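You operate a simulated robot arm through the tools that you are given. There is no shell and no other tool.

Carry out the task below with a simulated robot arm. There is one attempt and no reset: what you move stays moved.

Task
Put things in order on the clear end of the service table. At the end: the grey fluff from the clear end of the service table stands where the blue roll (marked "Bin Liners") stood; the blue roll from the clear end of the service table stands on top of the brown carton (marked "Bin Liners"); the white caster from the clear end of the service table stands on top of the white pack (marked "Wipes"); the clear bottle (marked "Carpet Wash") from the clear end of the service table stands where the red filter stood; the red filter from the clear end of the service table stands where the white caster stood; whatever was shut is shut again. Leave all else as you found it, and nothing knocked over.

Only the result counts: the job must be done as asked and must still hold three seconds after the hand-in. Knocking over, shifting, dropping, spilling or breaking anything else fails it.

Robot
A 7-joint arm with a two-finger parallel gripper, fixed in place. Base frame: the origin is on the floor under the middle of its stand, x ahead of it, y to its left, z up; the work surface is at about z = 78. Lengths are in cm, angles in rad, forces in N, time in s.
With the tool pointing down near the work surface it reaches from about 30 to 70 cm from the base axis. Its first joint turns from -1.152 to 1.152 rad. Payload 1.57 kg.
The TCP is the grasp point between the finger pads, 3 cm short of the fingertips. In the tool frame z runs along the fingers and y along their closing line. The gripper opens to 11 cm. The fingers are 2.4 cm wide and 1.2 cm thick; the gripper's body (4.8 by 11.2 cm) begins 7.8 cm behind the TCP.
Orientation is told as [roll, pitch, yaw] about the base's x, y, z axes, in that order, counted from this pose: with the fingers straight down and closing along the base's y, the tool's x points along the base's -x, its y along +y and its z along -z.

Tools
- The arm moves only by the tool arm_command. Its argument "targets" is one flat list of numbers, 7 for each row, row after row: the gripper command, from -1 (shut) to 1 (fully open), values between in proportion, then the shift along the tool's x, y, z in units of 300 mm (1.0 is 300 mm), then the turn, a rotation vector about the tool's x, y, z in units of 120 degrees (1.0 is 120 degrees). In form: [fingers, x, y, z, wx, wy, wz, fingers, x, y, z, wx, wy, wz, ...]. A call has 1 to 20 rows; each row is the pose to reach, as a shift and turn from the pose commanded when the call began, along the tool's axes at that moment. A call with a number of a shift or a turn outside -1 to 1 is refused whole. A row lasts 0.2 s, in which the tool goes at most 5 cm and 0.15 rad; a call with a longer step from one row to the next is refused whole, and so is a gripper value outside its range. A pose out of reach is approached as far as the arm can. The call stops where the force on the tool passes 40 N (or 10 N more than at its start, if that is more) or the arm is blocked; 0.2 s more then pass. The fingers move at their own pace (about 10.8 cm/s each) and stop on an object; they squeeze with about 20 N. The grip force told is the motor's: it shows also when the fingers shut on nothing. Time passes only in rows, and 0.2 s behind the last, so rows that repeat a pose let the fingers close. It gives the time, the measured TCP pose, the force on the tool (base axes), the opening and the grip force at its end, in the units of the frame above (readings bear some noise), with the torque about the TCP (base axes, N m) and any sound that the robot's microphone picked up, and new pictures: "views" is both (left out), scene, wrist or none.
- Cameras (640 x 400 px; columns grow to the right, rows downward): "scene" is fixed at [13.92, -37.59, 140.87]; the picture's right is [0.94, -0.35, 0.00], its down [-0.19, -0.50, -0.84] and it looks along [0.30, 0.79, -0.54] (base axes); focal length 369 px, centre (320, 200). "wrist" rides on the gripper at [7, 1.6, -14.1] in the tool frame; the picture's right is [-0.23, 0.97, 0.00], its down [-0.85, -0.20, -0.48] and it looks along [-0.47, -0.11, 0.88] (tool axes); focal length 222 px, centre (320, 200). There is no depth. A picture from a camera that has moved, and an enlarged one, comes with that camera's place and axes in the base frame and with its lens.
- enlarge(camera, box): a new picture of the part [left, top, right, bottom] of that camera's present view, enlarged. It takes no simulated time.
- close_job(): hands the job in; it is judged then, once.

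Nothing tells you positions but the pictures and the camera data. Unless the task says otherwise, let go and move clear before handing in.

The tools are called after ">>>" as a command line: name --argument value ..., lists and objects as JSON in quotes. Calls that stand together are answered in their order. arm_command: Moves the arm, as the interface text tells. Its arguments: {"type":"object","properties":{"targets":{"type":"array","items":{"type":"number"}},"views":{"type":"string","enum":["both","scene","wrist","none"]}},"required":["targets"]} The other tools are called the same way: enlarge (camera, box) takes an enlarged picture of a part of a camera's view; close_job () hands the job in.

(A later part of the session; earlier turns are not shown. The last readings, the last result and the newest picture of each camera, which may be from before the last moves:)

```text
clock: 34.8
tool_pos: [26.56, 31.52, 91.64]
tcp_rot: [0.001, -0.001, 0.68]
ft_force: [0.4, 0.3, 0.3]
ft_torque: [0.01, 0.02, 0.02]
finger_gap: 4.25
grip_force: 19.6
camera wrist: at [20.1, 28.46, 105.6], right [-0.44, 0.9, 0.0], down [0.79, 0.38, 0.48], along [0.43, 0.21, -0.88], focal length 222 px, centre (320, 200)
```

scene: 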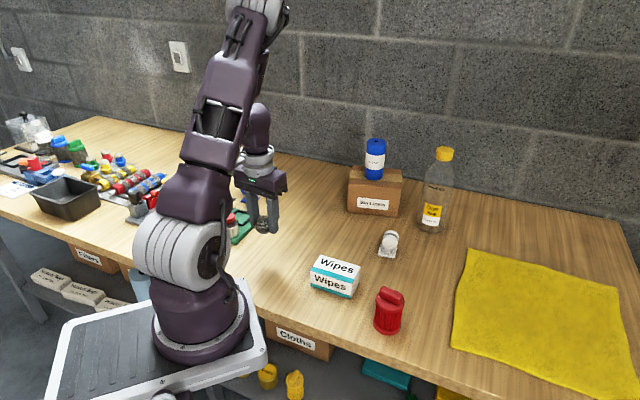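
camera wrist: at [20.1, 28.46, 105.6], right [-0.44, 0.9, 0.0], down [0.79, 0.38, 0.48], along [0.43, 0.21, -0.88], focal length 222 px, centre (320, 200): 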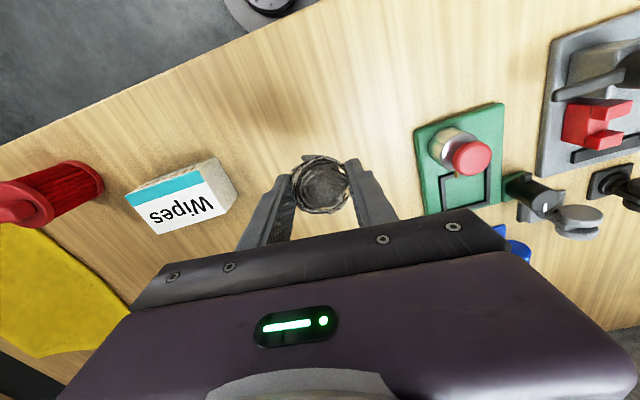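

Fluff is held. Carrying it to the roll's original spot (44.85, 44.4).

>>> arm_command --targets '[-0.8, -0.06, -0.004, 0, 0, 0, 0, -0.8, -0.15, -0.01, 0, 0, 0, 0, -0.8, -0.24, -0.016, 0, 0, 0, 0, -0.8, -0.33, -0.022, 0, 0, 0, 0, -0.8, -0.42, -0.028, 0, 0, 0, 0, -0.8, -0.51, -0.034, 0, 0, 0, 0, -0.8, -0.6, -0.04, 0, 0, 0, 0, -0.8, -0.69, -0.045, 0, 0, 0, 0, -0.8, -0.7433, -0.048, 0, 0, 0, 0, -0.8, -0.7433, -0.048, 0, 0, 0, 0]' --views "both"

```text
clock: 37.0
tool_pos: [44.78, 44.35, 91.48]
tcp_rot: [0.0, 0.0, 0.68]
ft_force: [-0.3, -0.2, 0.1]
ft_torque: [0.01, 0.02, 0.0]
finger_gap: 4.25
grip_force: 20.5
camera wrist: at [38.39, 41.26, 105.63], right [-0.44, 0.9, 0.0], down [0.79, 0.38, 0.48], along [0.43, 0.21, -0.88], focal length 222 px, centre (320, 200)
```

scene: 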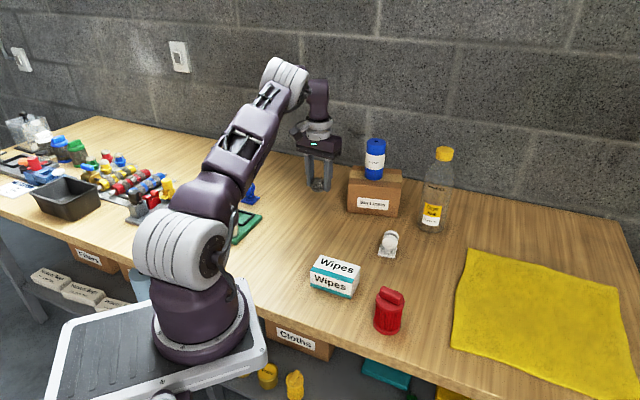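
wrist: 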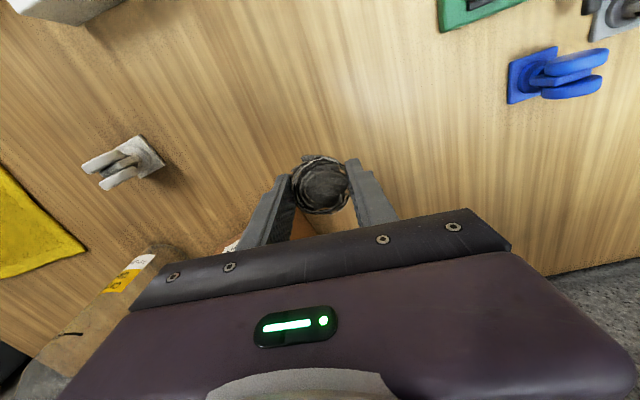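

Lowering the fluff to table height, releasing, and rising.

>>> arm_command --targets '[-0.8, 0, 0, 0.08, 0, 0, 0, -0.8, 0, 0, 0.16, 0, 0, 0, -0.8, 0, 0, 0.24, 0, 0, 0, -0.8, 0, 0, 0.295, 0, 0, 0, -0.8, 0, 0, 0.32, 0, 0, 0, -0.8, 0, 0, 0.328, 0, 0, 0, -0.8, 0, 0, 0.328, 0, 0, 0, 0.1, 0, 0, 0.328, 0, 0, 0, 0.45, 0, 0, 0.328, 0, 0, 0, 0.45, 0, 0, 0.328, 0, 0, 0, 0.45, 0, 0, 0.328, 0, 0, 0, 0.45, 0, 0, 0.27, 0, 0, 0, 0.45, 0, 0, 0.16, 0, 0, 0, 0.45, 0, 0, 0.04, 0, 0, 0, 0.45, 0, 0, -0.1, 0, 0, 0, 0.45, 0, 0, -0.24, 0, 0, 0, 0.45, 0, 0, -0.3, 0, 0, 0]' --views "both"

```text
clock: 40.6
tool_pos: [44.62, 44.28, 100.75]
tcp_rot: [0.001, -0.002, 0.681]
ft_force: [0.0, 0.1, 0.4]
ft_torque: [0.02, 0.01, 0.0]
finger_gap: 7.96
grip_force: 0.2
camera wrist: at [38.25, 41.24, 114.83], right [-0.44, 0.9, 0.0], down [0.79, 0.38, 0.48], along [0.43, 0.21, -0.88], focal length 222 px, centre (320, 200)
```

scene: 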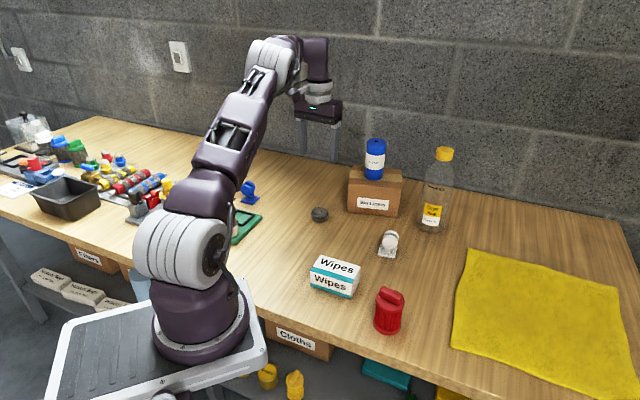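
wrist: 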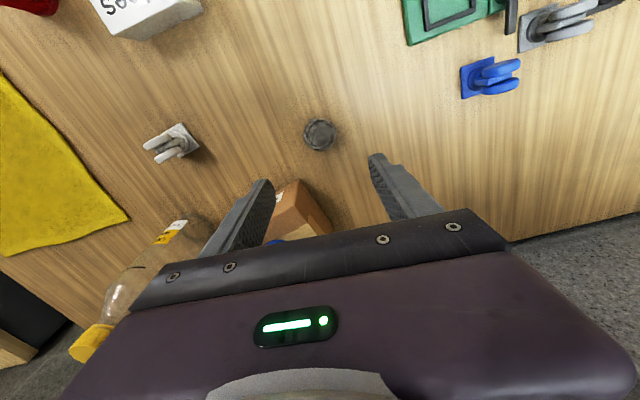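

Fluff now sits where the roll stood. Next the caster; zooming to find its exact position and wheel orientation.

>>> enlarge --camera "wrist" --box '[120, 100, 240, 180]'

>>> enlarge --camera "scene" --box '[360, 215, 430, 270]'

>>> enlarge --camera "scene" --box '[290, 240, 420, 345]'

```text
5.00 times, centred on (180, 140) of wrist
camera zoom: at [38.25, 41.24, 114.83], right [-0.44, 0.9, 0.0], down [0.79, 0.38, 0.48], along [0.43, 0.21, -0.88], focal length 1111 px, centre (1020, 500)
```

zoom: 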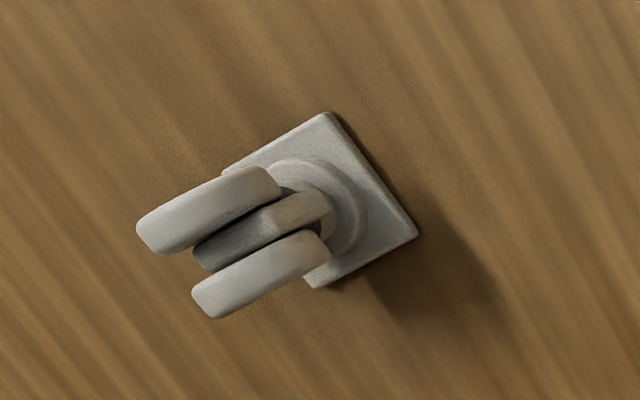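

```text
7.27 times, centred on (395, 242) of scene
camera zoom: at [13.92, -37.59, 140.87], right [0.94, -0.35, 0.0], down [-0.19, -0.5, -0.84], along [0.3, 0.79, -0.54], focal length 2684 px, centre (-226, -109)
```

zoom: 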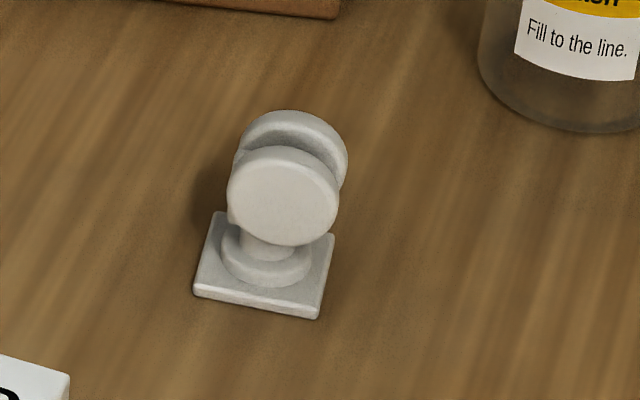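

```text
3.81 times, centred on (355, 292) of scene
camera zoom: at [13.92, -37.59, 140.87], right [0.94, -0.35, 0.0], down [-0.19, -0.5, -0.84], along [0.3, 0.79, -0.54], focal length 1406 px, centre (187, -152)
```

zoom: 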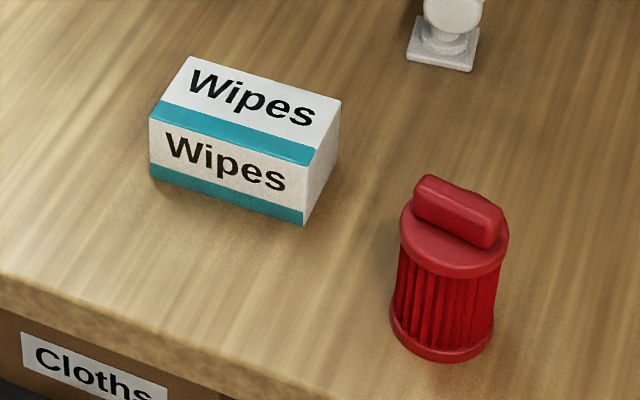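

Caster is twin-wheeled, centred near (56.5, 24.6), with its axle along (0.64, 0.77). I'll move above it while yawing to −0.70 so the fingers close on the wheels' flat faces.

>>> arm_command --targets '[0.45, 0.01, -0.07, 0.0, 0, 0, 0.06, 0.45, 0.02, -0.145, 0.0, 0, 0, 0.126, 0.45, 0.031, -0.22, 0.01, 0, 0, 0.193, 0.45, 0.042, -0.3, 0.02, 0, 0, 0.26, 0.45, 0.052, -0.38, 0.03, 0, 0, 0.327, 0.45, 0.063, -0.46, 0.04, 0, 0, 0.394, 0.45, 0.073, -0.54, 0.05, 0, 0, 0.461, 0.45, 0.084, -0.62, 0.06, 0, 0, 0.528, 0.45, 0.094, -0.7, 0.08, 0, 0, 0.595, 0.45, 0.1045, -0.76, 0.1, 0, 0, 0.659, 0.45, 0.1045, -0.76, 0.1, 0, 0, 0.659]' --views "both"

```text
clock: 43.0
tool_pos: [56.67, 24.6, 97.6]
tcp_rot: [0.0, -0.001, -0.702]
ft_force: [-0.1, 0.2, 0.2]
ft_torque: [-0.01, 0.01, -0.02]
finger_gap: 8.0
grip_force: 0.0
camera wrist: at [52.45, 30.5, 111.76], right [0.8, 0.6, 0.0], down [0.52, -0.7, 0.48], along [0.29, -0.38, -0.88], focal length 222 px, centre (320, 200)
```

scene: 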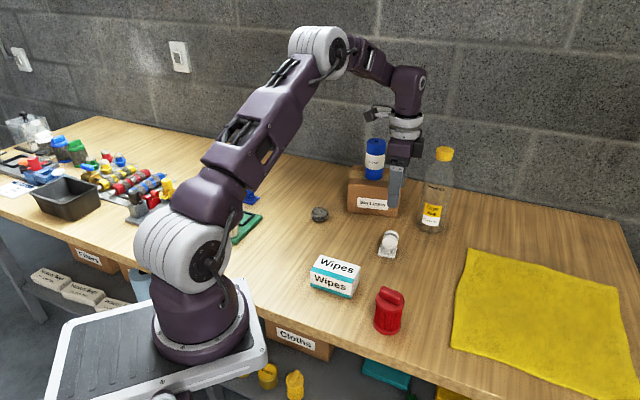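
wrist: 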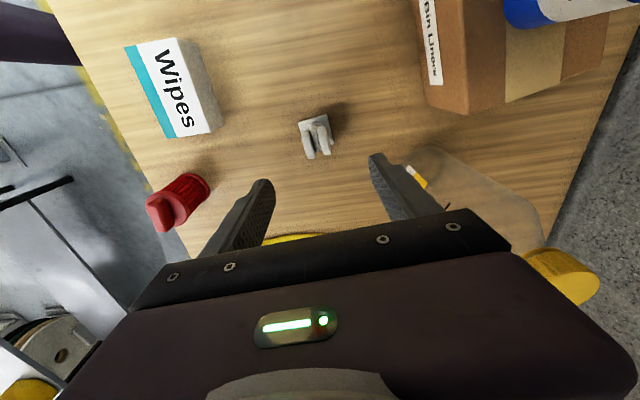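

Above the caster; both wheels run up-down in the view, so fingers will meet their flat faces. Zooming to fine-tune the offset.

>>> enlarge --camera "wrist" --box '[270, 90, 370, 170]'

>>> enlarge --camera "wrist" --box '[110, 20, 270, 150]'

```text
5.00 times, centred on (320, 130) of wrist
camera zoom: at [52.45, 30.5, 111.76], right [0.8, 0.6, 0.0], down [0.52, -0.7, 0.48], along [0.29, -0.38, -0.88], focal length 1111 px, centre (320, 550)
```

zoom: 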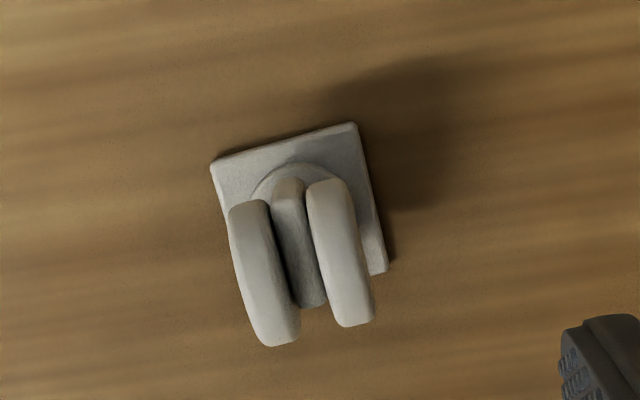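

```text
3.08 times, centred on (190, 85) of wrist
camera zoom: at [52.45, 30.5, 111.76], right [0.8, 0.6, 0.0], down [0.52, -0.7, 0.48], along [0.29, -0.38, -0.88], focal length 684 px, centre (720, 554)
```

zoom: 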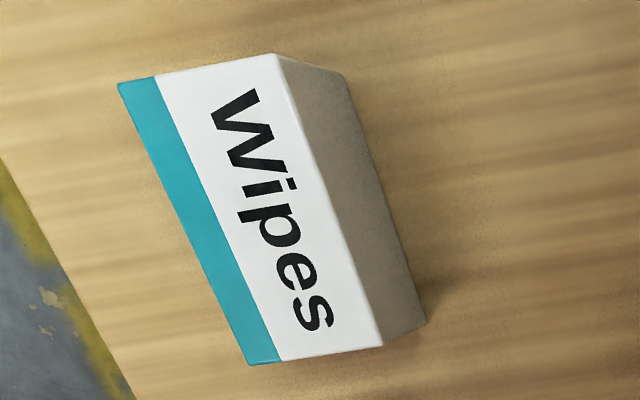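

Wheels' midpoint is at about (56.3, 24.3), half a cm off the current tool axis. Correcting and descending to z≈83.

>>> arm_command --targets '[0.45, 0.003, -0.0156, 0.06, 0, 0, 0, 0.45, 0.003, -0.0156, 0.15, 0, 0, 0, 0.45, 0.003, -0.0156, 0.24, 0, 0, 0, 0.45, 0.003, -0.0156, 0.33, 0, 0, 0, 0.45, 0.003, -0.0156, 0.41, 0, 0, 0, 0.45, 0.003, -0.0156, 0.46, 0, 0, 0, 0.45, 0.003, -0.0156, 0.487, 0, 0, 0, 0.45, 0.003, -0.0156, 0.487, 0, 0, 0]' --views "both"

>>> enlarge --camera "wrist" --box '[220, 100, 420, 225]'

```text
clock: 44.8
tool_pos: [56.51, 24.33, 83.05]
tcp_rot: [-0.002, 0.001, -0.698]
ft_force: [0.0, -1.0, 0.1]
ft_torque: [0.01, -0.02, -0.01]
finger_gap: 7.97
grip_force: 0.1
camera wrist: at [52.15, 30.17, 97.08], right [0.8, 0.6, 0.0], down [0.53, -0.7, 0.48], along [0.29, -0.38, -0.88], focal length 222 px, centre (320, 200)
```

scene: 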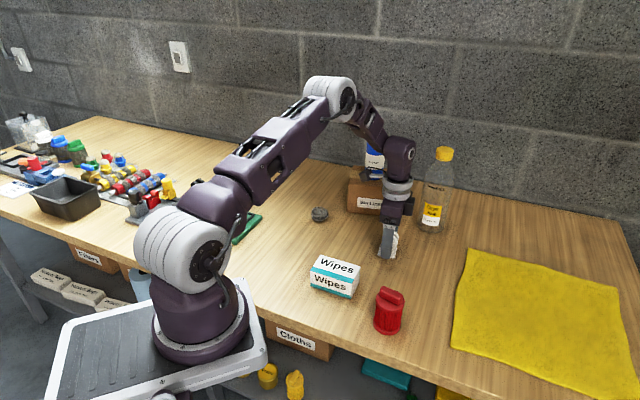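
wrist: 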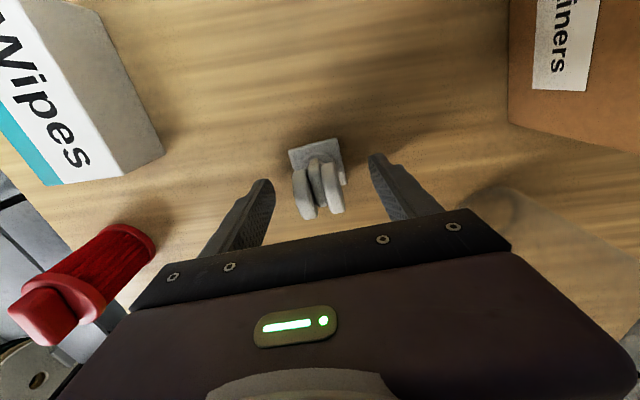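

```text
3.20 times, centred on (320, 162) of wrist
camera zoom: at [52.15, 30.17, 97.08], right [0.8, 0.6, 0.0], down [0.53, -0.7, 0.48], along [0.29, -0.38, -0.88], focal length 711 px, centre (320, 320)
```

zoom: 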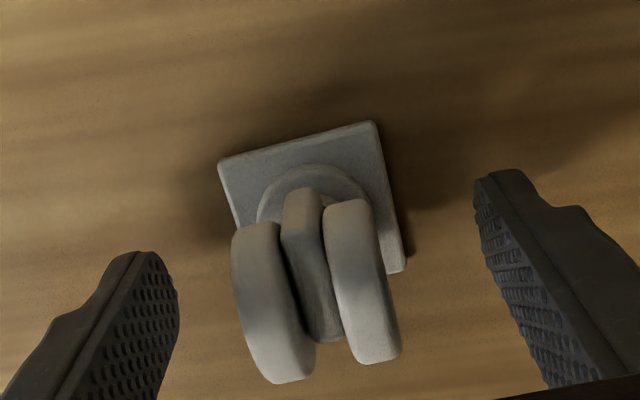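

Well centred on the wheels. Closing and lifting 11 cm.

>>> arm_command --targets '[-0.2, 0, 0, 0, 0, 0, 0, -0.6, 0, 0, 0, 0, 0, 0, -1, 0, 0, 0, 0, 0, 0, -1, 0, 0, 0, 0, 0, 0, -1, 0, 0, 0, 0, 0, 0, -1, 0, 0, -0.03, 0, 0, 0, -1, 0, 0, -0.1, 0, 0, 0, -1, 0, 0, -0.18, 0, 0, 0, -1, 0, 0, -0.27, 0, 0, 0, -1, 0, 0, -0.34, 0, 0, 0, -1, 0, 0, -0.37, 0, 0, 0, -1, 0, 0, -0.37, 0, 0, 0]' --views "both"

>>> enlarge --camera "wrist" --box '[220, 100, 420, 225]'

>>> enlarge --camera "wrist" --box '[40, 0, 280, 160]'

```text
clock: 47.4
tool_pos: [56.25, 24.38, 94.14]
tcp_rot: [-0.001, 0.0, -0.699]
ft_force: [-0.6, 0.6, -0.9]
ft_torque: [0.0, -0.01, 0.02]
finger_gap: 3.16
grip_force: 20.1
camera wrist: at [52.06, 30.18, 108.31], right [0.8, 0.6, 0.0], down [0.53, -0.7, 0.48], along [0.29, -0.38, -0.88], focal length 222 px, centre (320, 200)
```

scene: 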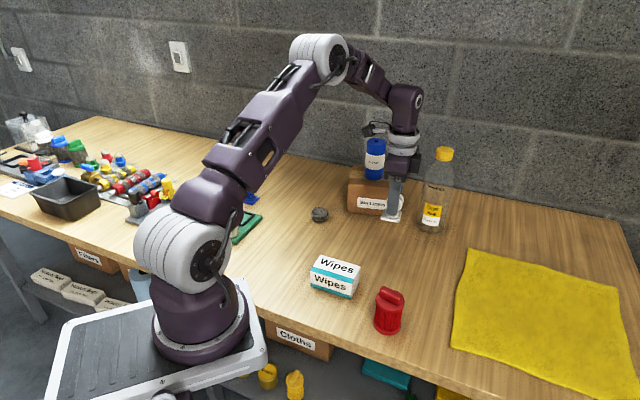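
wrist: 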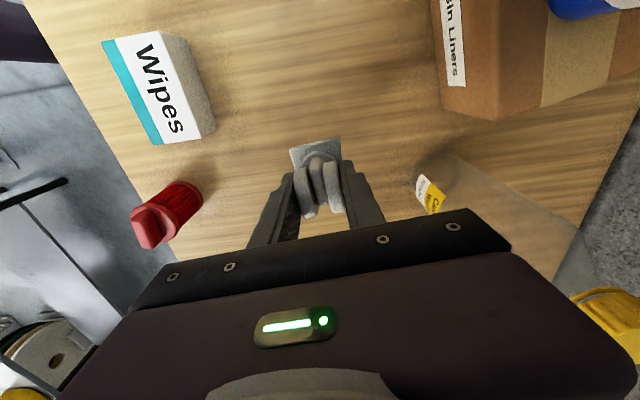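

```text
3.20 times, centred on (320, 162) of wrist
camera zoom: at [52.06, 30.18, 108.31], right [0.8, 0.6, 0.0], down [0.53, -0.7, 0.48], along [0.29, -0.38, -0.88], focal length 711 px, centre (320, 320)
```

zoom: 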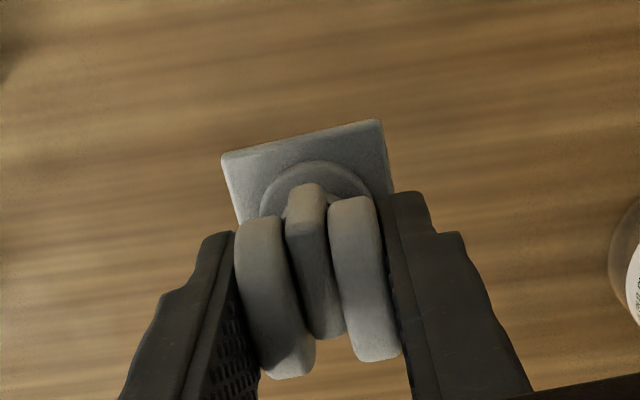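

```text
2.50 times, centred on (160, 80) of wrist
camera zoom: at [52.06, 30.18, 108.31], right [0.8, 0.6, 0.0], down [0.53, -0.7, 0.48], along [0.29, -0.38, -0.88], focal length 555 px, centre (720, 500)
```

zoom: 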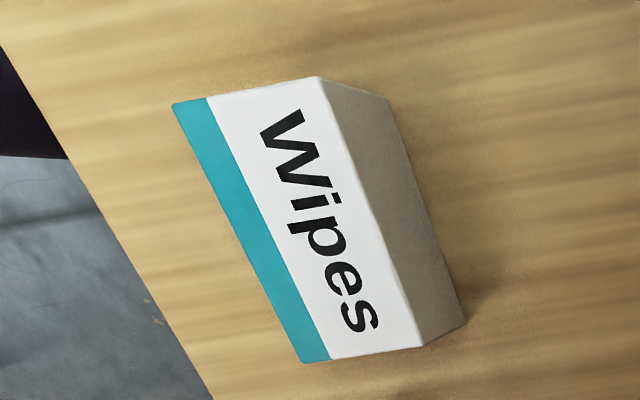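

Caster held level. Pack top is centred at (39.2, 19.0), z≈82.8. Carrying the caster over it.

>>> arm_command --targets '[-1, 0.03, -0.047, 0, 0, 0, 0, -1, 0.08, -0.127, 0, 0, 0, 0, -1, 0.13, -0.206, 0, 0, 0, 0, -1, 0.18, -0.286, 0, 0, 0, 0, -1, 0.23, -0.365, 0, 0, 0, 0, -1, 0.275, -0.437, 0, 0, 0, 0, -1, 0.305, -0.485, 0, 0, 0, 0, -1, 0.315, -0.5006, 0, 0, 0, 0, -1, 0.315, -0.5006, 0, 0, 0, 0]' --views "both"

>>> enlarge --camera "wrist" --box '[220, 50, 460, 225]'

>>> enlarge --camera "scene" --box '[280, 200, 400, 310]'

```text
clock: 49.4
tool_pos: [39.47, 18.97, 94.23]
tcp_rot: [0.0, -0.001, -0.699]
ft_force: [-0.6, 0.1, -0.3]
ft_torque: [-0.03, 0.01, 0.01]
finger_gap: 3.16
grip_force: 20.0
camera wrist: at [35.18, 24.75, 108.28], right [0.8, 0.6, 0.0], down [0.53, -0.7, 0.48], along [0.29, -0.38, -0.88], focal length 222 px, centre (320, 200)
```

scene: 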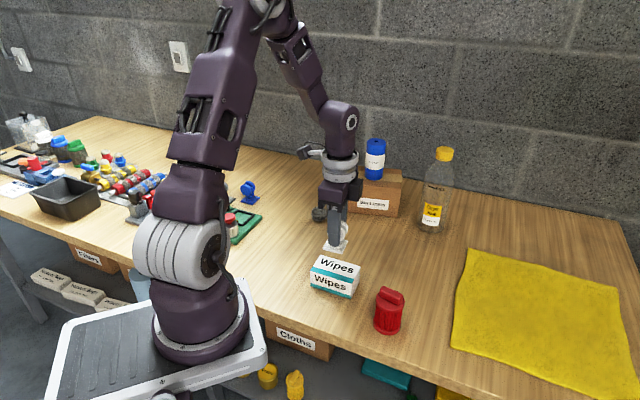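
wrist: 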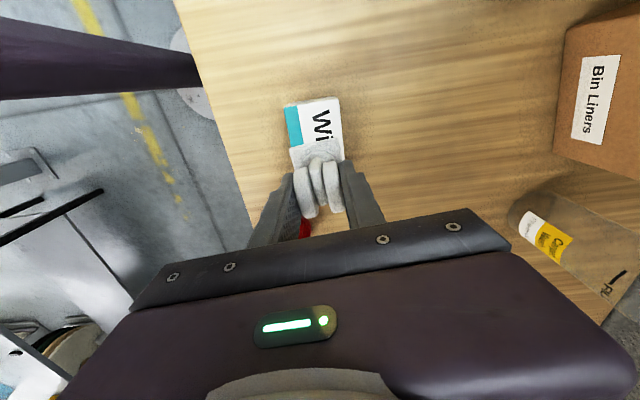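

```text
2.29 times, centred on (340, 138) of wrist
camera zoom: at [35.18, 24.75, 108.28], right [0.8, 0.6, 0.0], down [0.53, -0.7, 0.48], along [0.29, -0.38, -0.88], focal length 508 px, centre (274, 343)
```

zoom: 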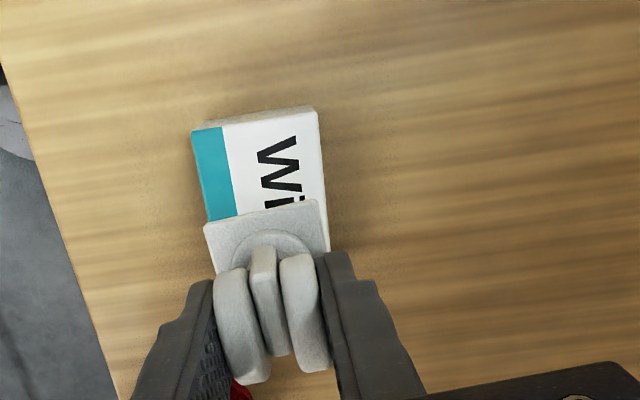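

```text
3.64 times, centred on (340, 255) of scene
camera zoom: at [13.92, -37.59, 140.87], right [0.94, -0.35, 0.0], down [-0.19, -0.5, -0.84], along [0.3, 0.79, -0.54], focal length 1342 px, centre (247, 0)
```

zoom: 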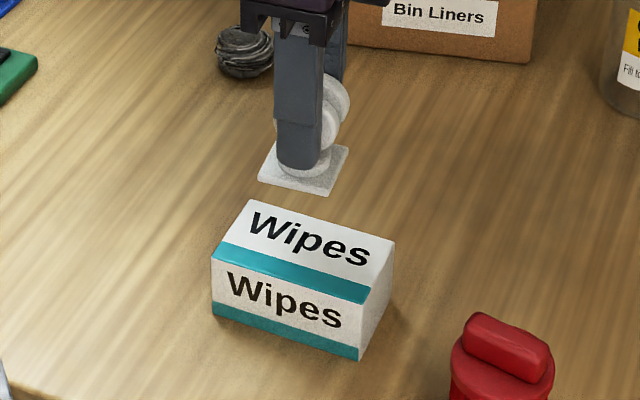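

The plate projects right onto the pack's top centre. Lowering about 6.2 cm slowly until contact.

>>> arm_command --targets '[-1, 0, 0, 0.05, 0, 0, 0, -1, 0, 0, 0.11, 0, 0, 0, -1, 0, 0, 0.16, 0, 0, 0, -1, 0, 0, 0.185, 0, 0, 0, -1, 0, 0, 0.197, 0, 0, 0, -1, 0, 0, 0.203, 0, 0, 0, -1, 0, 0, 0.203, 0, 0, 0]' --views "scene"

>>> enlarge --camera "scene" --box '[280, 200, 400, 310]'

```text
clock: 51.0
tool_pos: [39.31, 18.92, 88.08]
tcp_rot: [0.001, 0.0, -0.701]
ft_force: [0.0, -0.9, 0.8]
ft_torque: [0.02, -0.04, 0.0]
finger_gap: 3.17
grip_force: 19.5
```

scene: 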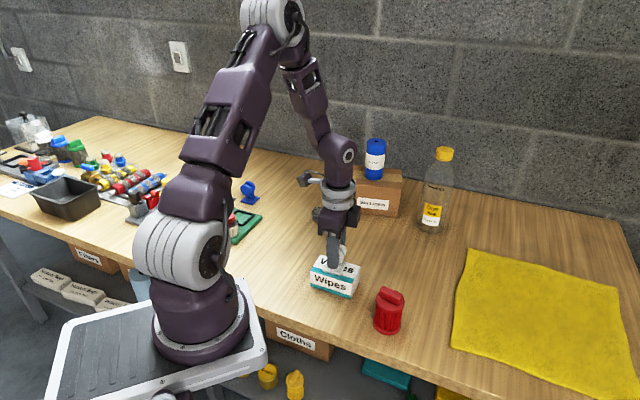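

```text
3.64 times, centred on (340, 255) of scene
camera zoom: at [13.92, -37.59, 140.87], right [0.94, -0.35, 0.0], down [-0.19, -0.5, -0.84], along [0.3, 0.79, -0.54], focal length 1342 px, centre (247, 0)
```

zoom: 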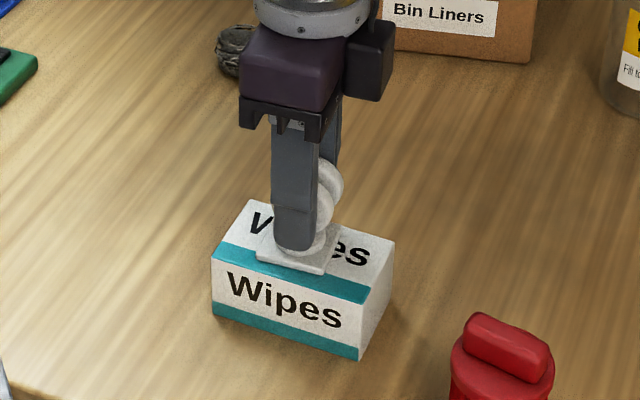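

Almost touching, with force still near zero. Lowering in tiny steps.

>>> arm_command --targets '[-1, 0, 0, 0.0035, 0, 0, 0, -1, 0, 0, 0.007, 0, 0, 0, -1, 0, 0, 0.007, 0, 0, 0]' --views "none"

```text
clock: 51.8
tool_pos: [39.36, 18.81, 87.83]
tcp_rot: [0.002, -0.001, -0.698]
ft_force: [-0.5, -0.1, 14.7]
ft_torque: [-0.04, -0.03, 0.01]
finger_gap: 3.14
grip_force: 20.1
```

Contact (14.7 N). Backing off 1 mm, opening, and lifting clear.

>>> arm_command --targets '[-1, 0, 0, -0.0035, 0, 0, 0, -0.2, 0, 0, -0.0035, 0, 0, 0, 0.2, 0, 0, -0.0035, 0, 0, 0, 0.2, 0, 0, -0.0035, 0, 0, 0, 0.2, 0, 0, -0.0035, 0, 0, 0, 0.2, 0, 0, -0.05, 0, 0, 0, 0.2, 0, 0, -0.13, 0, 0, 0, 0.2, 0, 0, -0.23, 0, 0, 0, 0.2, 0, 0, -0.34, 0, 0, 0, 0.2, 0, 0, -0.45, 0, 0, 0, 0.2, 0, 0, -0.5, 0, 0, 0, 0.2, 0, 0, -0.5, 0, 0, 0]' --views "both"

>>> enlarge --camera "scene" --box '[280, 230, 420, 345]'

>>> enlarge --camera "wrist" --box '[220, 50, 460, 225]'

```text
clock: 54.4
tool_pos: [39.35, 19.03, 102.85]
tcp_rot: [-0.001, -0.001, -0.7]
ft_force: [0.0, 0.1, 0.5]
ft_torque: [-0.02, -0.03, 0.04]
finger_gap: 6.61
grip_force: 0.1
camera wrist: at [35.1, 24.87, 116.96], right [0.8, 0.6, 0.0], down [0.53, -0.7, 0.48], along [0.29, -0.38, -0.88], focal length 222 px, centre (320, 200)
```

scene: 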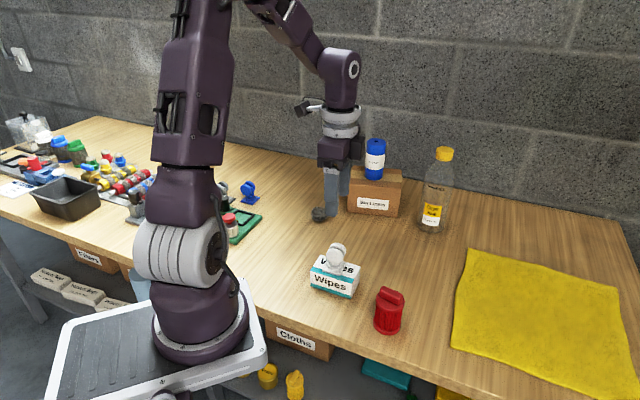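
wrist: 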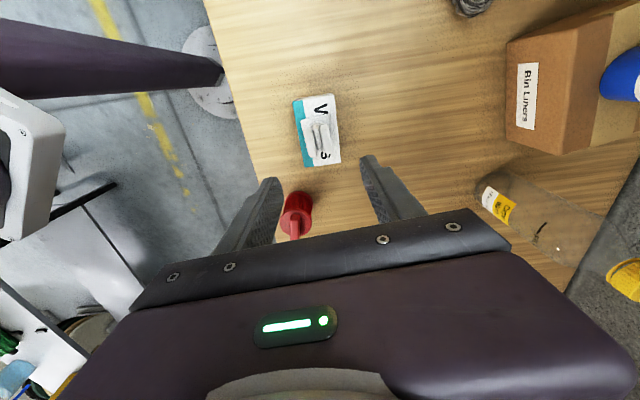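

```text
3.48 times, centred on (350, 288) of scene
camera zoom: at [13.92, -37.59, 140.87], right [0.94, -0.35, 0.0], down [-0.19, -0.5, -0.84], along [0.3, 0.79, -0.54], focal length 1284 px, centre (216, -104)
```

zoom: 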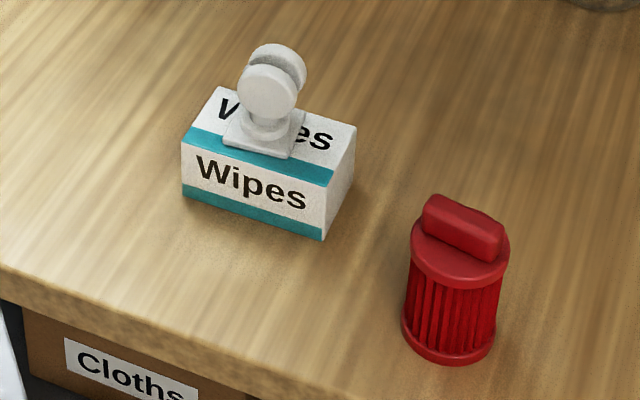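

```text
2.29 times, centred on (340, 138) of wrist
camera zoom: at [35.1, 24.87, 116.96], right [0.8, 0.6, 0.0], down [0.53, -0.7, 0.48], along [0.29, -0.38, -0.88], focal length 508 px, centre (274, 343)
```

zoom: 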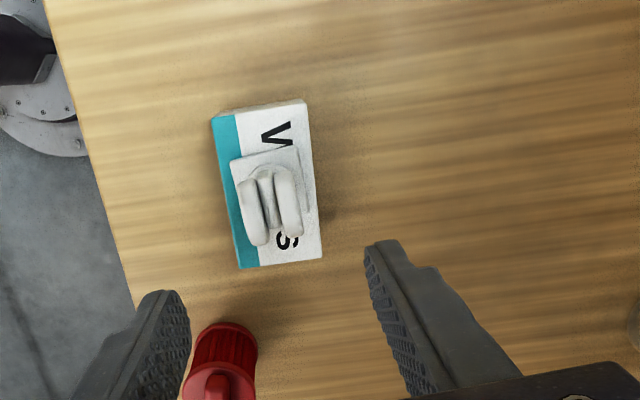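

The caster stands on the pack. Next is the red filter at about (44.7, 4.4); moving above it.

>>> arm_command --targets '[0.6, -0.075, -0.043, 0.0, 0, 0, 0, 1, -0.15, -0.086, 0.01, 0, 0, 0, 1, -0.225, -0.1287, 0.03, 0, 0, 0, 1, -0.3, -0.1715, 0.05, 0, 0, 0, 1, -0.375, -0.2144, 0.08, 0, 0, 0, 1, -0.45, -0.2573, 0.095, 0, 0, 0, 1, -0.45, -0.2573, 0.095, 0, 0, 0]' --views "both"

>>> enlarge --camera "wrist" --box '[230, 60, 430, 220]'

```text
clock: 56.0
tool_pos: [44.68, 4.13, 100.17]
tcp_rot: [0.0, 0.0, -0.7]
ft_force: [-0.6, -0.1, 0.8]
ft_torque: [0.0, 0.03, 0.03]
finger_gap: 11.01
grip_force: 0.1
camera wrist: at [40.48, 10.02, 114.18], right [0.8, 0.6, 0.0], down [0.53, -0.7, 0.48], along [0.29, -0.38, -0.88], focal length 222 px, centre (320, 200)
```

scene: 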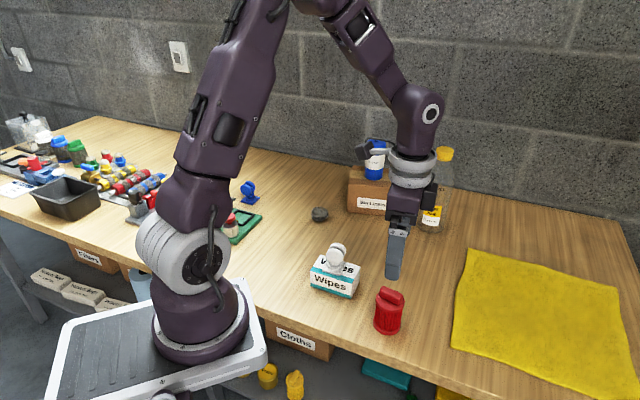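
wrist: 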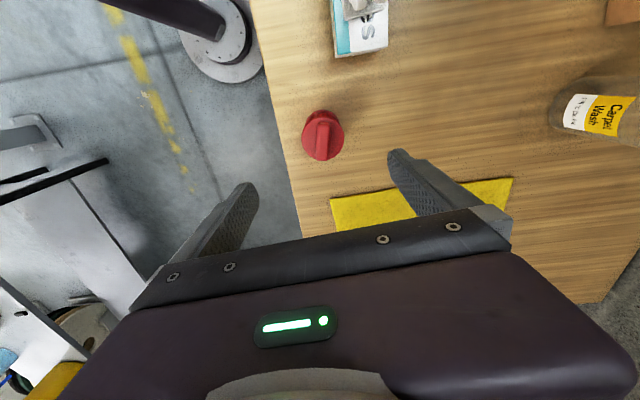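

```text
2.50 times, centred on (330, 140) of wrist
camera zoom: at [40.48, 10.02, 114.18], right [0.8, 0.6, 0.0], down [0.53, -0.7, 0.48], along [0.29, -0.38, -0.88], focal length 555 px, centre (295, 350)
```

zoom: 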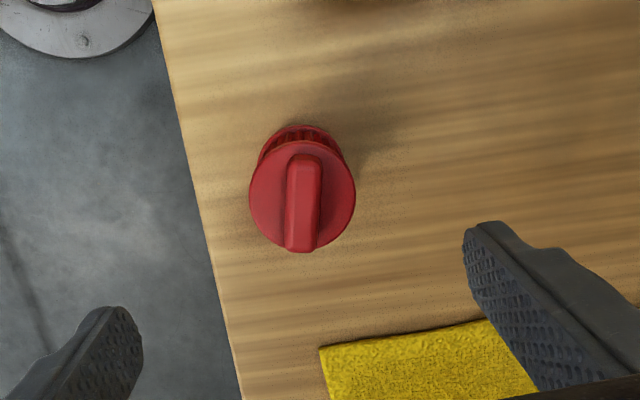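

Filter axis at about (44.7, 4.9), handle parallel to the fingers' faces. Descending around its body with full opening.

>>> arm_command --targets '[1, 0.015, 0.018, 0.08, 0, 0, 0, 1, 0.015, 0.018, 0.18, 0, 0, 0, 1, 0.015, 0.018, 0.28, 0, 0, 0, 1, 0.015, 0.018, 0.38, 0, 0, 0, 1, 0.015, 0.018, 0.47, 0, 0, 0, 1, 0.015, 0.018, 0.54, 0, 0, 0, 1, 0.015, 0.018, 0.575, 0, 0, 0, 1, 0.015, 0.018, 0.585, 0, 0, 0, 1, 0.015, 0.018, 0.585, 0, 0, 0]' --views "both"

>>> enlarge --camera "scene" --box '[330, 240, 450, 345]'

```text
clock: 58.0
tool_pos: [44.69, 4.97, 82.53]
tcp_rot: [-0.001, -0.001, -0.7]
ft_force: [0.3, 0.4, 0.0]
ft_torque: [0.01, 0.02, 0.02]
finger_gap: 10.98
grip_force: 0.0
camera wrist: at [40.49, 10.89, 96.55], right [0.8, 0.6, 0.0], down [0.53, -0.7, 0.48], along [0.29, -0.38, -0.88], focal length 222 px, centre (320, 200)
```

scene: 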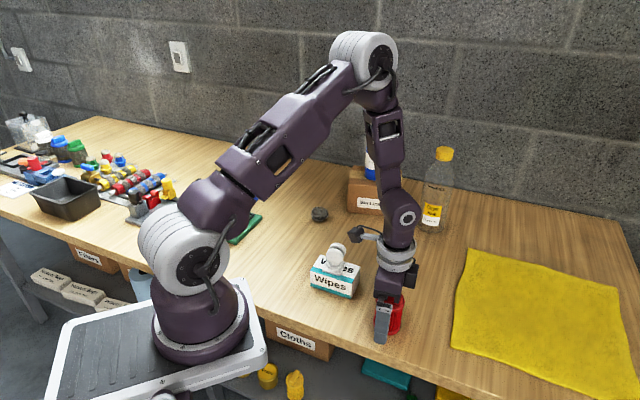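
wrist: 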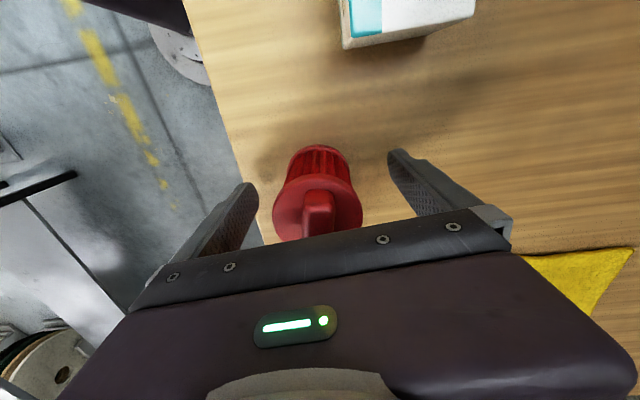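

```text
3.81 times, centred on (390, 292) of scene
camera zoom: at [13.92, -37.59, 140.87], right [0.94, -0.35, 0.0], down [-0.19, -0.5, -0.84], along [0.3, 0.79, -0.54], focal length 1406 px, centre (53, -152)
```

zoom: 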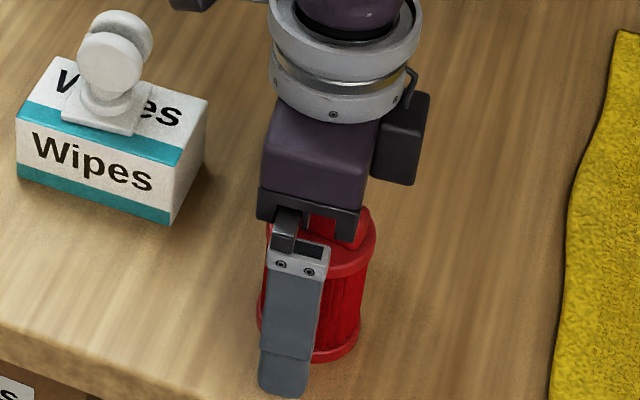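

Fingers are around the filter body. Closing and lifting.

>>> arm_command --targets '[-1, 0, 0, 0, 0, 0, 0, -1, 0, 0, 0, 0, 0, 0, -1, 0, 0, 0, 0, 0, 0, -1, 0, 0, 0, 0, 0, 0, -1, 0, 0, 0, 0, 0, 0, -1, 0, 0, -0.03, 0, 0, 0, -1, 0, 0, -0.1, 0, 0, 0, -1, 0, 0, -0.18, 0, 0, 0, -1, 0, 0, -0.27, 0, 0, 0, -1, 0, 0, -0.34, 0, 0, 0, -1, 0, 0, -0.37, 0, 0, 0, -1, 0, 0, -0.37, 0, 0, 0]' --views "both"

>>> enlarge --camera "scene" --box '[330, 190, 450, 320]'

```text
clock: 60.6
tool_pos: [44.95, 5.07, 93.6]
tcp_rot: [0.0, 0.001, -0.702]
ft_force: [0.2, -0.3, -1.8]
ft_torque: [0.01, 0.0, -0.02]
finger_gap: 5.47
grip_force: 20.1
camera wrist: at [40.62, 10.8, 107.69], right [0.8, 0.6, 0.0], down [0.53, -0.7, 0.48], along [0.29, -0.38, -0.88], focal length 222 px, centre (320, 200)
```

scene: 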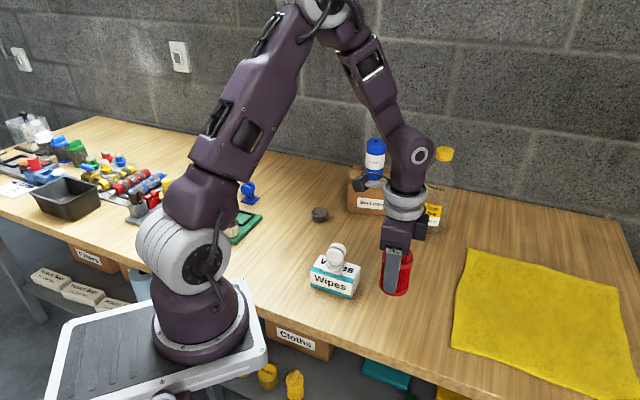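
wrist: 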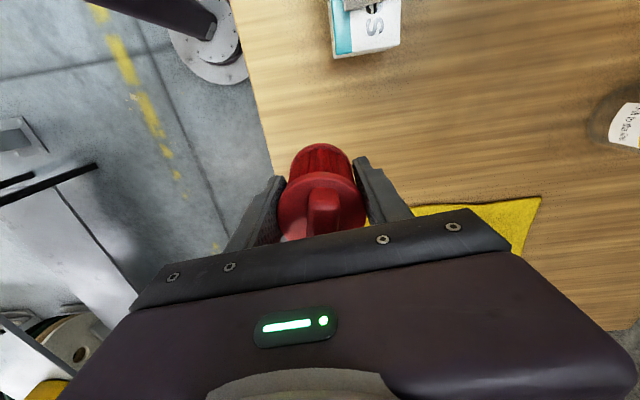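

```text
3.08 times, centred on (390, 255) of scene
camera zoom: at [13.92, -37.59, 140.87], right [0.94, -0.35, 0.0], down [-0.19, -0.5, -0.84], along [0.3, 0.79, -0.54], focal length 1136 px, centre (105, 31)
```

zoom: 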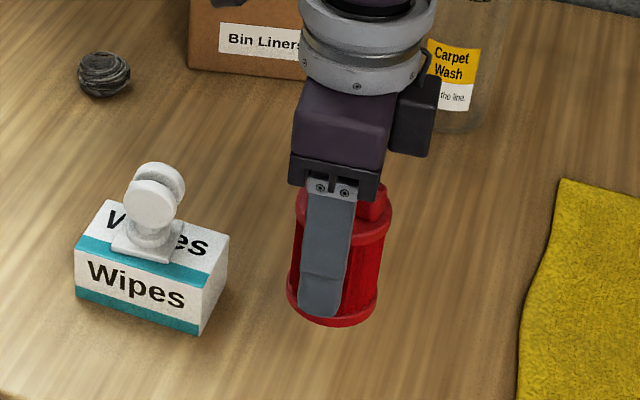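

Filter is upright in the grip. Carrying it to the caster's old spot (56.2, 24.5).

>>> arm_command --targets '[-1, 0.01, 0.058, 0, 0, 0, 0, -1, 0.025, 0.145, 0, 0, 0, 0, -1, 0.04, 0.232, 0, 0, 0, 0, -1, 0.055, 0.319, 0, 0, 0, 0, -1, 0.07, 0.406, 0, 0, 0, 0, -1, 0.085, 0.493, 0, 0, 0, 0, -1, 0.1, 0.58, 0, 0, 0, 0, -1, 0.115, 0.667, 0, 0, 0, 0, -1, 0.125, 0.725, 0, 0, 0, 0, -1, 0.1273, 0.7383, 0, 0, 0, 0, -1, 0.1273, 0.7383, 0, 0, 0, 0]' --views "both"

```text
clock: 63.0
tool_pos: [56.02, 24.33, 93.57]
tcp_rot: [0.0, 0.002, -0.698]
ft_force: [-0.2, 0.4, -1.1]
ft_torque: [0.01, -0.01, -0.04]
finger_gap: 5.48
grip_force: 19.9
camera wrist: at [51.73, 30.26, 107.58], right [0.8, 0.6, 0.0], down [0.53, -0.7, 0.48], along [0.29, -0.38, -0.88], focal length 222 px, centre (320, 200)
```

scene: 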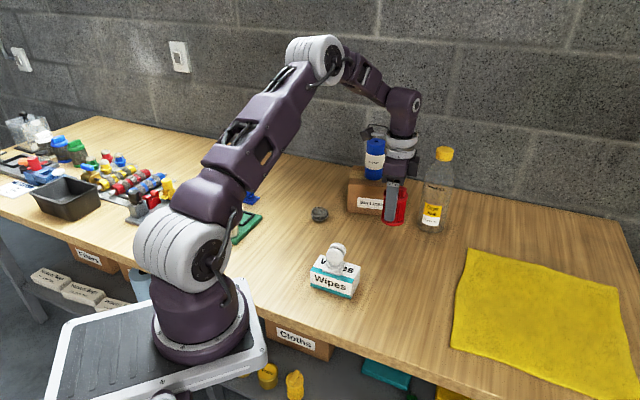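
wrist: 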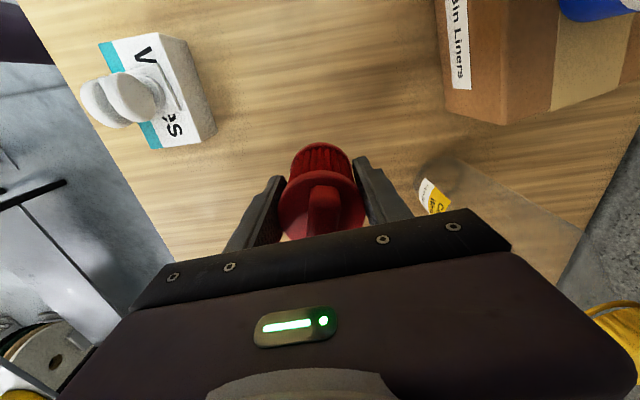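

In position. Lowering to the table.

>>> arm_command --targets '[-1, 0, 0, 0.06, 0, 0, 0, -1, 0, 0, 0.14, 0, 0, 0, -1, 0, 0, 0.22, 0, 0, 0, -1, 0, 0, 0.29, 0, 0, 0, -1, 0, 0, 0.34, 0, 0, 0, -1, 0, 0, 0.36, 0, 0, 0, -1, 0, 0, 0.368, 0, 0, 0, -1, 0, 0, 0.368, 0, 0, 0]' --views "scene"

```text
clock: 64.8
tool_pos: [56.14, 24.35, 82.62]
tcp_rot: [0.002, -0.003, -0.699]
ft_force: [0.7, -2.1, 14.4]
ft_torque: [-0.13, -0.03, 0.17]
finger_gap: 5.45
grip_force: 20.3
```

scene: 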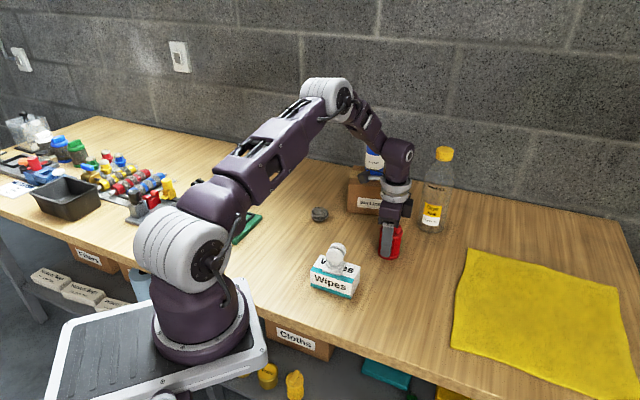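

On the table (14 N). Easing off, opening, lifting straight up.

>>> arm_command --targets '[-1, 0, 0, -0.003, 0, 0, 0, 0.3, 0, 0, -0.003, 0, 0, 0, 1, 0, 0, -0.003, 0, 0, 0, 1, 0, 0, -0.003, 0, 0, 0, 1, 0, 0, -0.003, 0, 0, 0, 1, 0, 0, -0.05, 0, 0, 0, 1, 0, 0, -0.14, 0, 0, 0, 1, 0, 0, -0.25, 0, 0, 0, 1, 0, 0, -0.37, 0, 0, 0, 1, 0, 0, -0.49, 0, 0, 0, 1, 0, 0, -0.59, 0, 0, 0, 1, 0, 0, -0.65, 0, 0, 0, 1, 0, 0, -0.65, 0, 0, 0]' --views "both"

>>> enlarge --camera "scene" --box '[340, 140, 480, 270]'

>>> enlarge --camera "wrist" --box '[260, 80, 640, 320]'

```text
clock: 67.6
tool_pos: [55.96, 24.32, 102.07]
tcp_rot: [-0.002, 0.0, -0.701]
ft_force: [-0.5, 0.1, -0.2]
ft_torque: [0.01, 0.02, -0.01]
finger_gap: 11.01
grip_force: 0.0
camera wrist: at [51.65, 30.16, 116.09], right [0.8, 0.6, 0.0], down [0.53, -0.7, 0.48], along [0.29, -0.38, -0.88], focal length 222 px, centre (320, 200)
```

scene: 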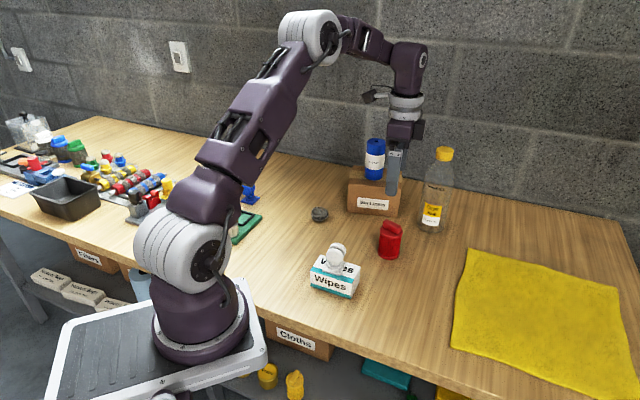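
wrist: 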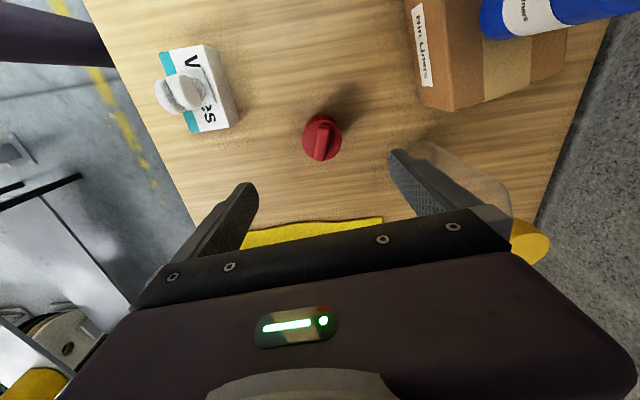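

```text
3.08 times, centred on (410, 205) of scene
camera zoom: at [13.92, -37.59, 140.87], right [0.94, -0.35, 0.0], down [-0.19, -0.5, -0.84], along [0.3, 0.79, -0.54], focal length 1136 px, centre (43, 185)
```

zoom: 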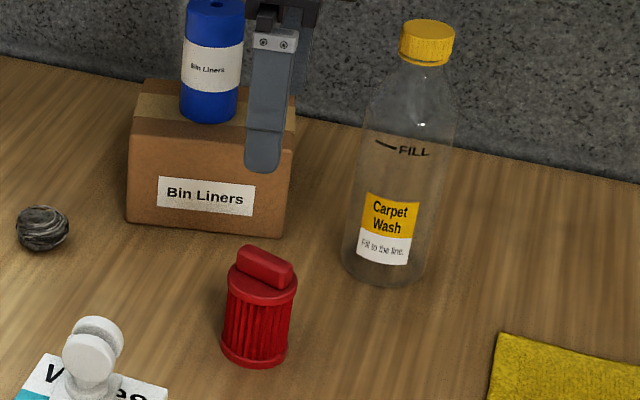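

```text
1.67 times, centred on (450, 200) of wrist
camera zoom: at [51.65, 30.16, 116.09], right [0.8, 0.6, 0.0], down [0.53, -0.7, 0.48], along [0.29, -0.38, -0.88], focal length 370 px, centre (103, 200)
```

zoom: 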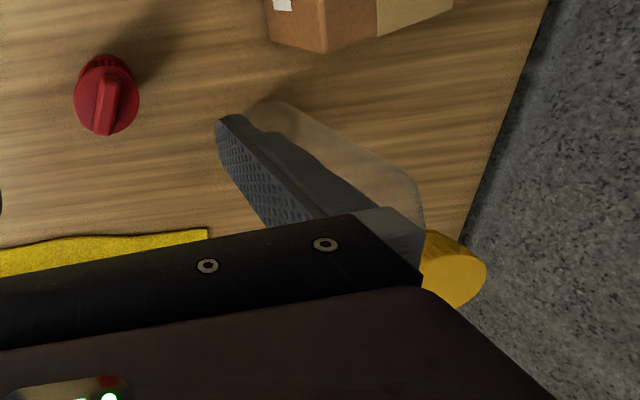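

The filter stands where the caster was. Now the bottle, at about (73.6, 30.8): it's far and tall, so I'll grip its upper body with a ~0.8 rad tilt. First I yaw the tool to +0.8 in free space.

>>> arm_command --targets '[1, -0.012, -0.015, -0.006, 0, 0, -0.065, 1, -0.025, -0.029, -0.012, 0, 0, -0.13, 1, -0.037, -0.044, -0.018, 0, 0, -0.195, 1, -0.05, -0.058, -0.024, 0, 0, -0.26, 1, -0.062, -0.073, -0.03, 0, 0, -0.325, 1, -0.074, -0.088, -0.036, 0, 0, -0.39, 1, -0.086, -0.102, -0.042, 0, 0, -0.455, 1, -0.098, -0.117, -0.048, 0, 0, -0.52, 1, -0.11, -0.131, -0.054, 0, 0, -0.585, 1, -0.123, -0.146, -0.06, 0, 0, -0.65, 1, -0.135, -0.1606, -0.0667, 0, 0, -0.716, 1, -0.135, -0.1606, -0.0667, 0, 0, -0.716]' --views "both"

```text
clock: 70.2
tool_pos: [56.15, 18.11, 104.09]
tcp_rot: [0.0, 0.001, 0.801]
ft_force: [-0.4, 0.2, 0.7]
ft_torque: [-0.02, -0.01, 0.04]
finger_gap: 11.01
grip_force: 0.0
camera wrist: at [50.04, 14.35, 118.1], right [-0.54, 0.84, 0.0], down [0.74, 0.48, 0.48], along [0.4, 0.26, -0.88], focal length 222 px, centre (320, 200)
```

scene: 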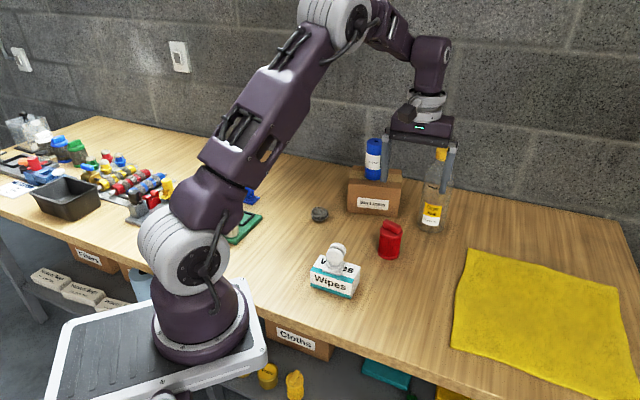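
wrist: 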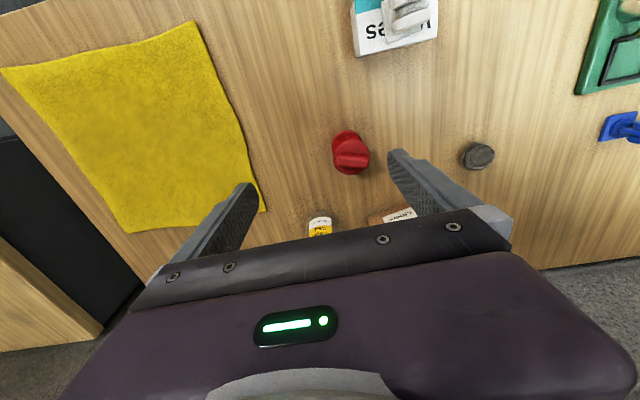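

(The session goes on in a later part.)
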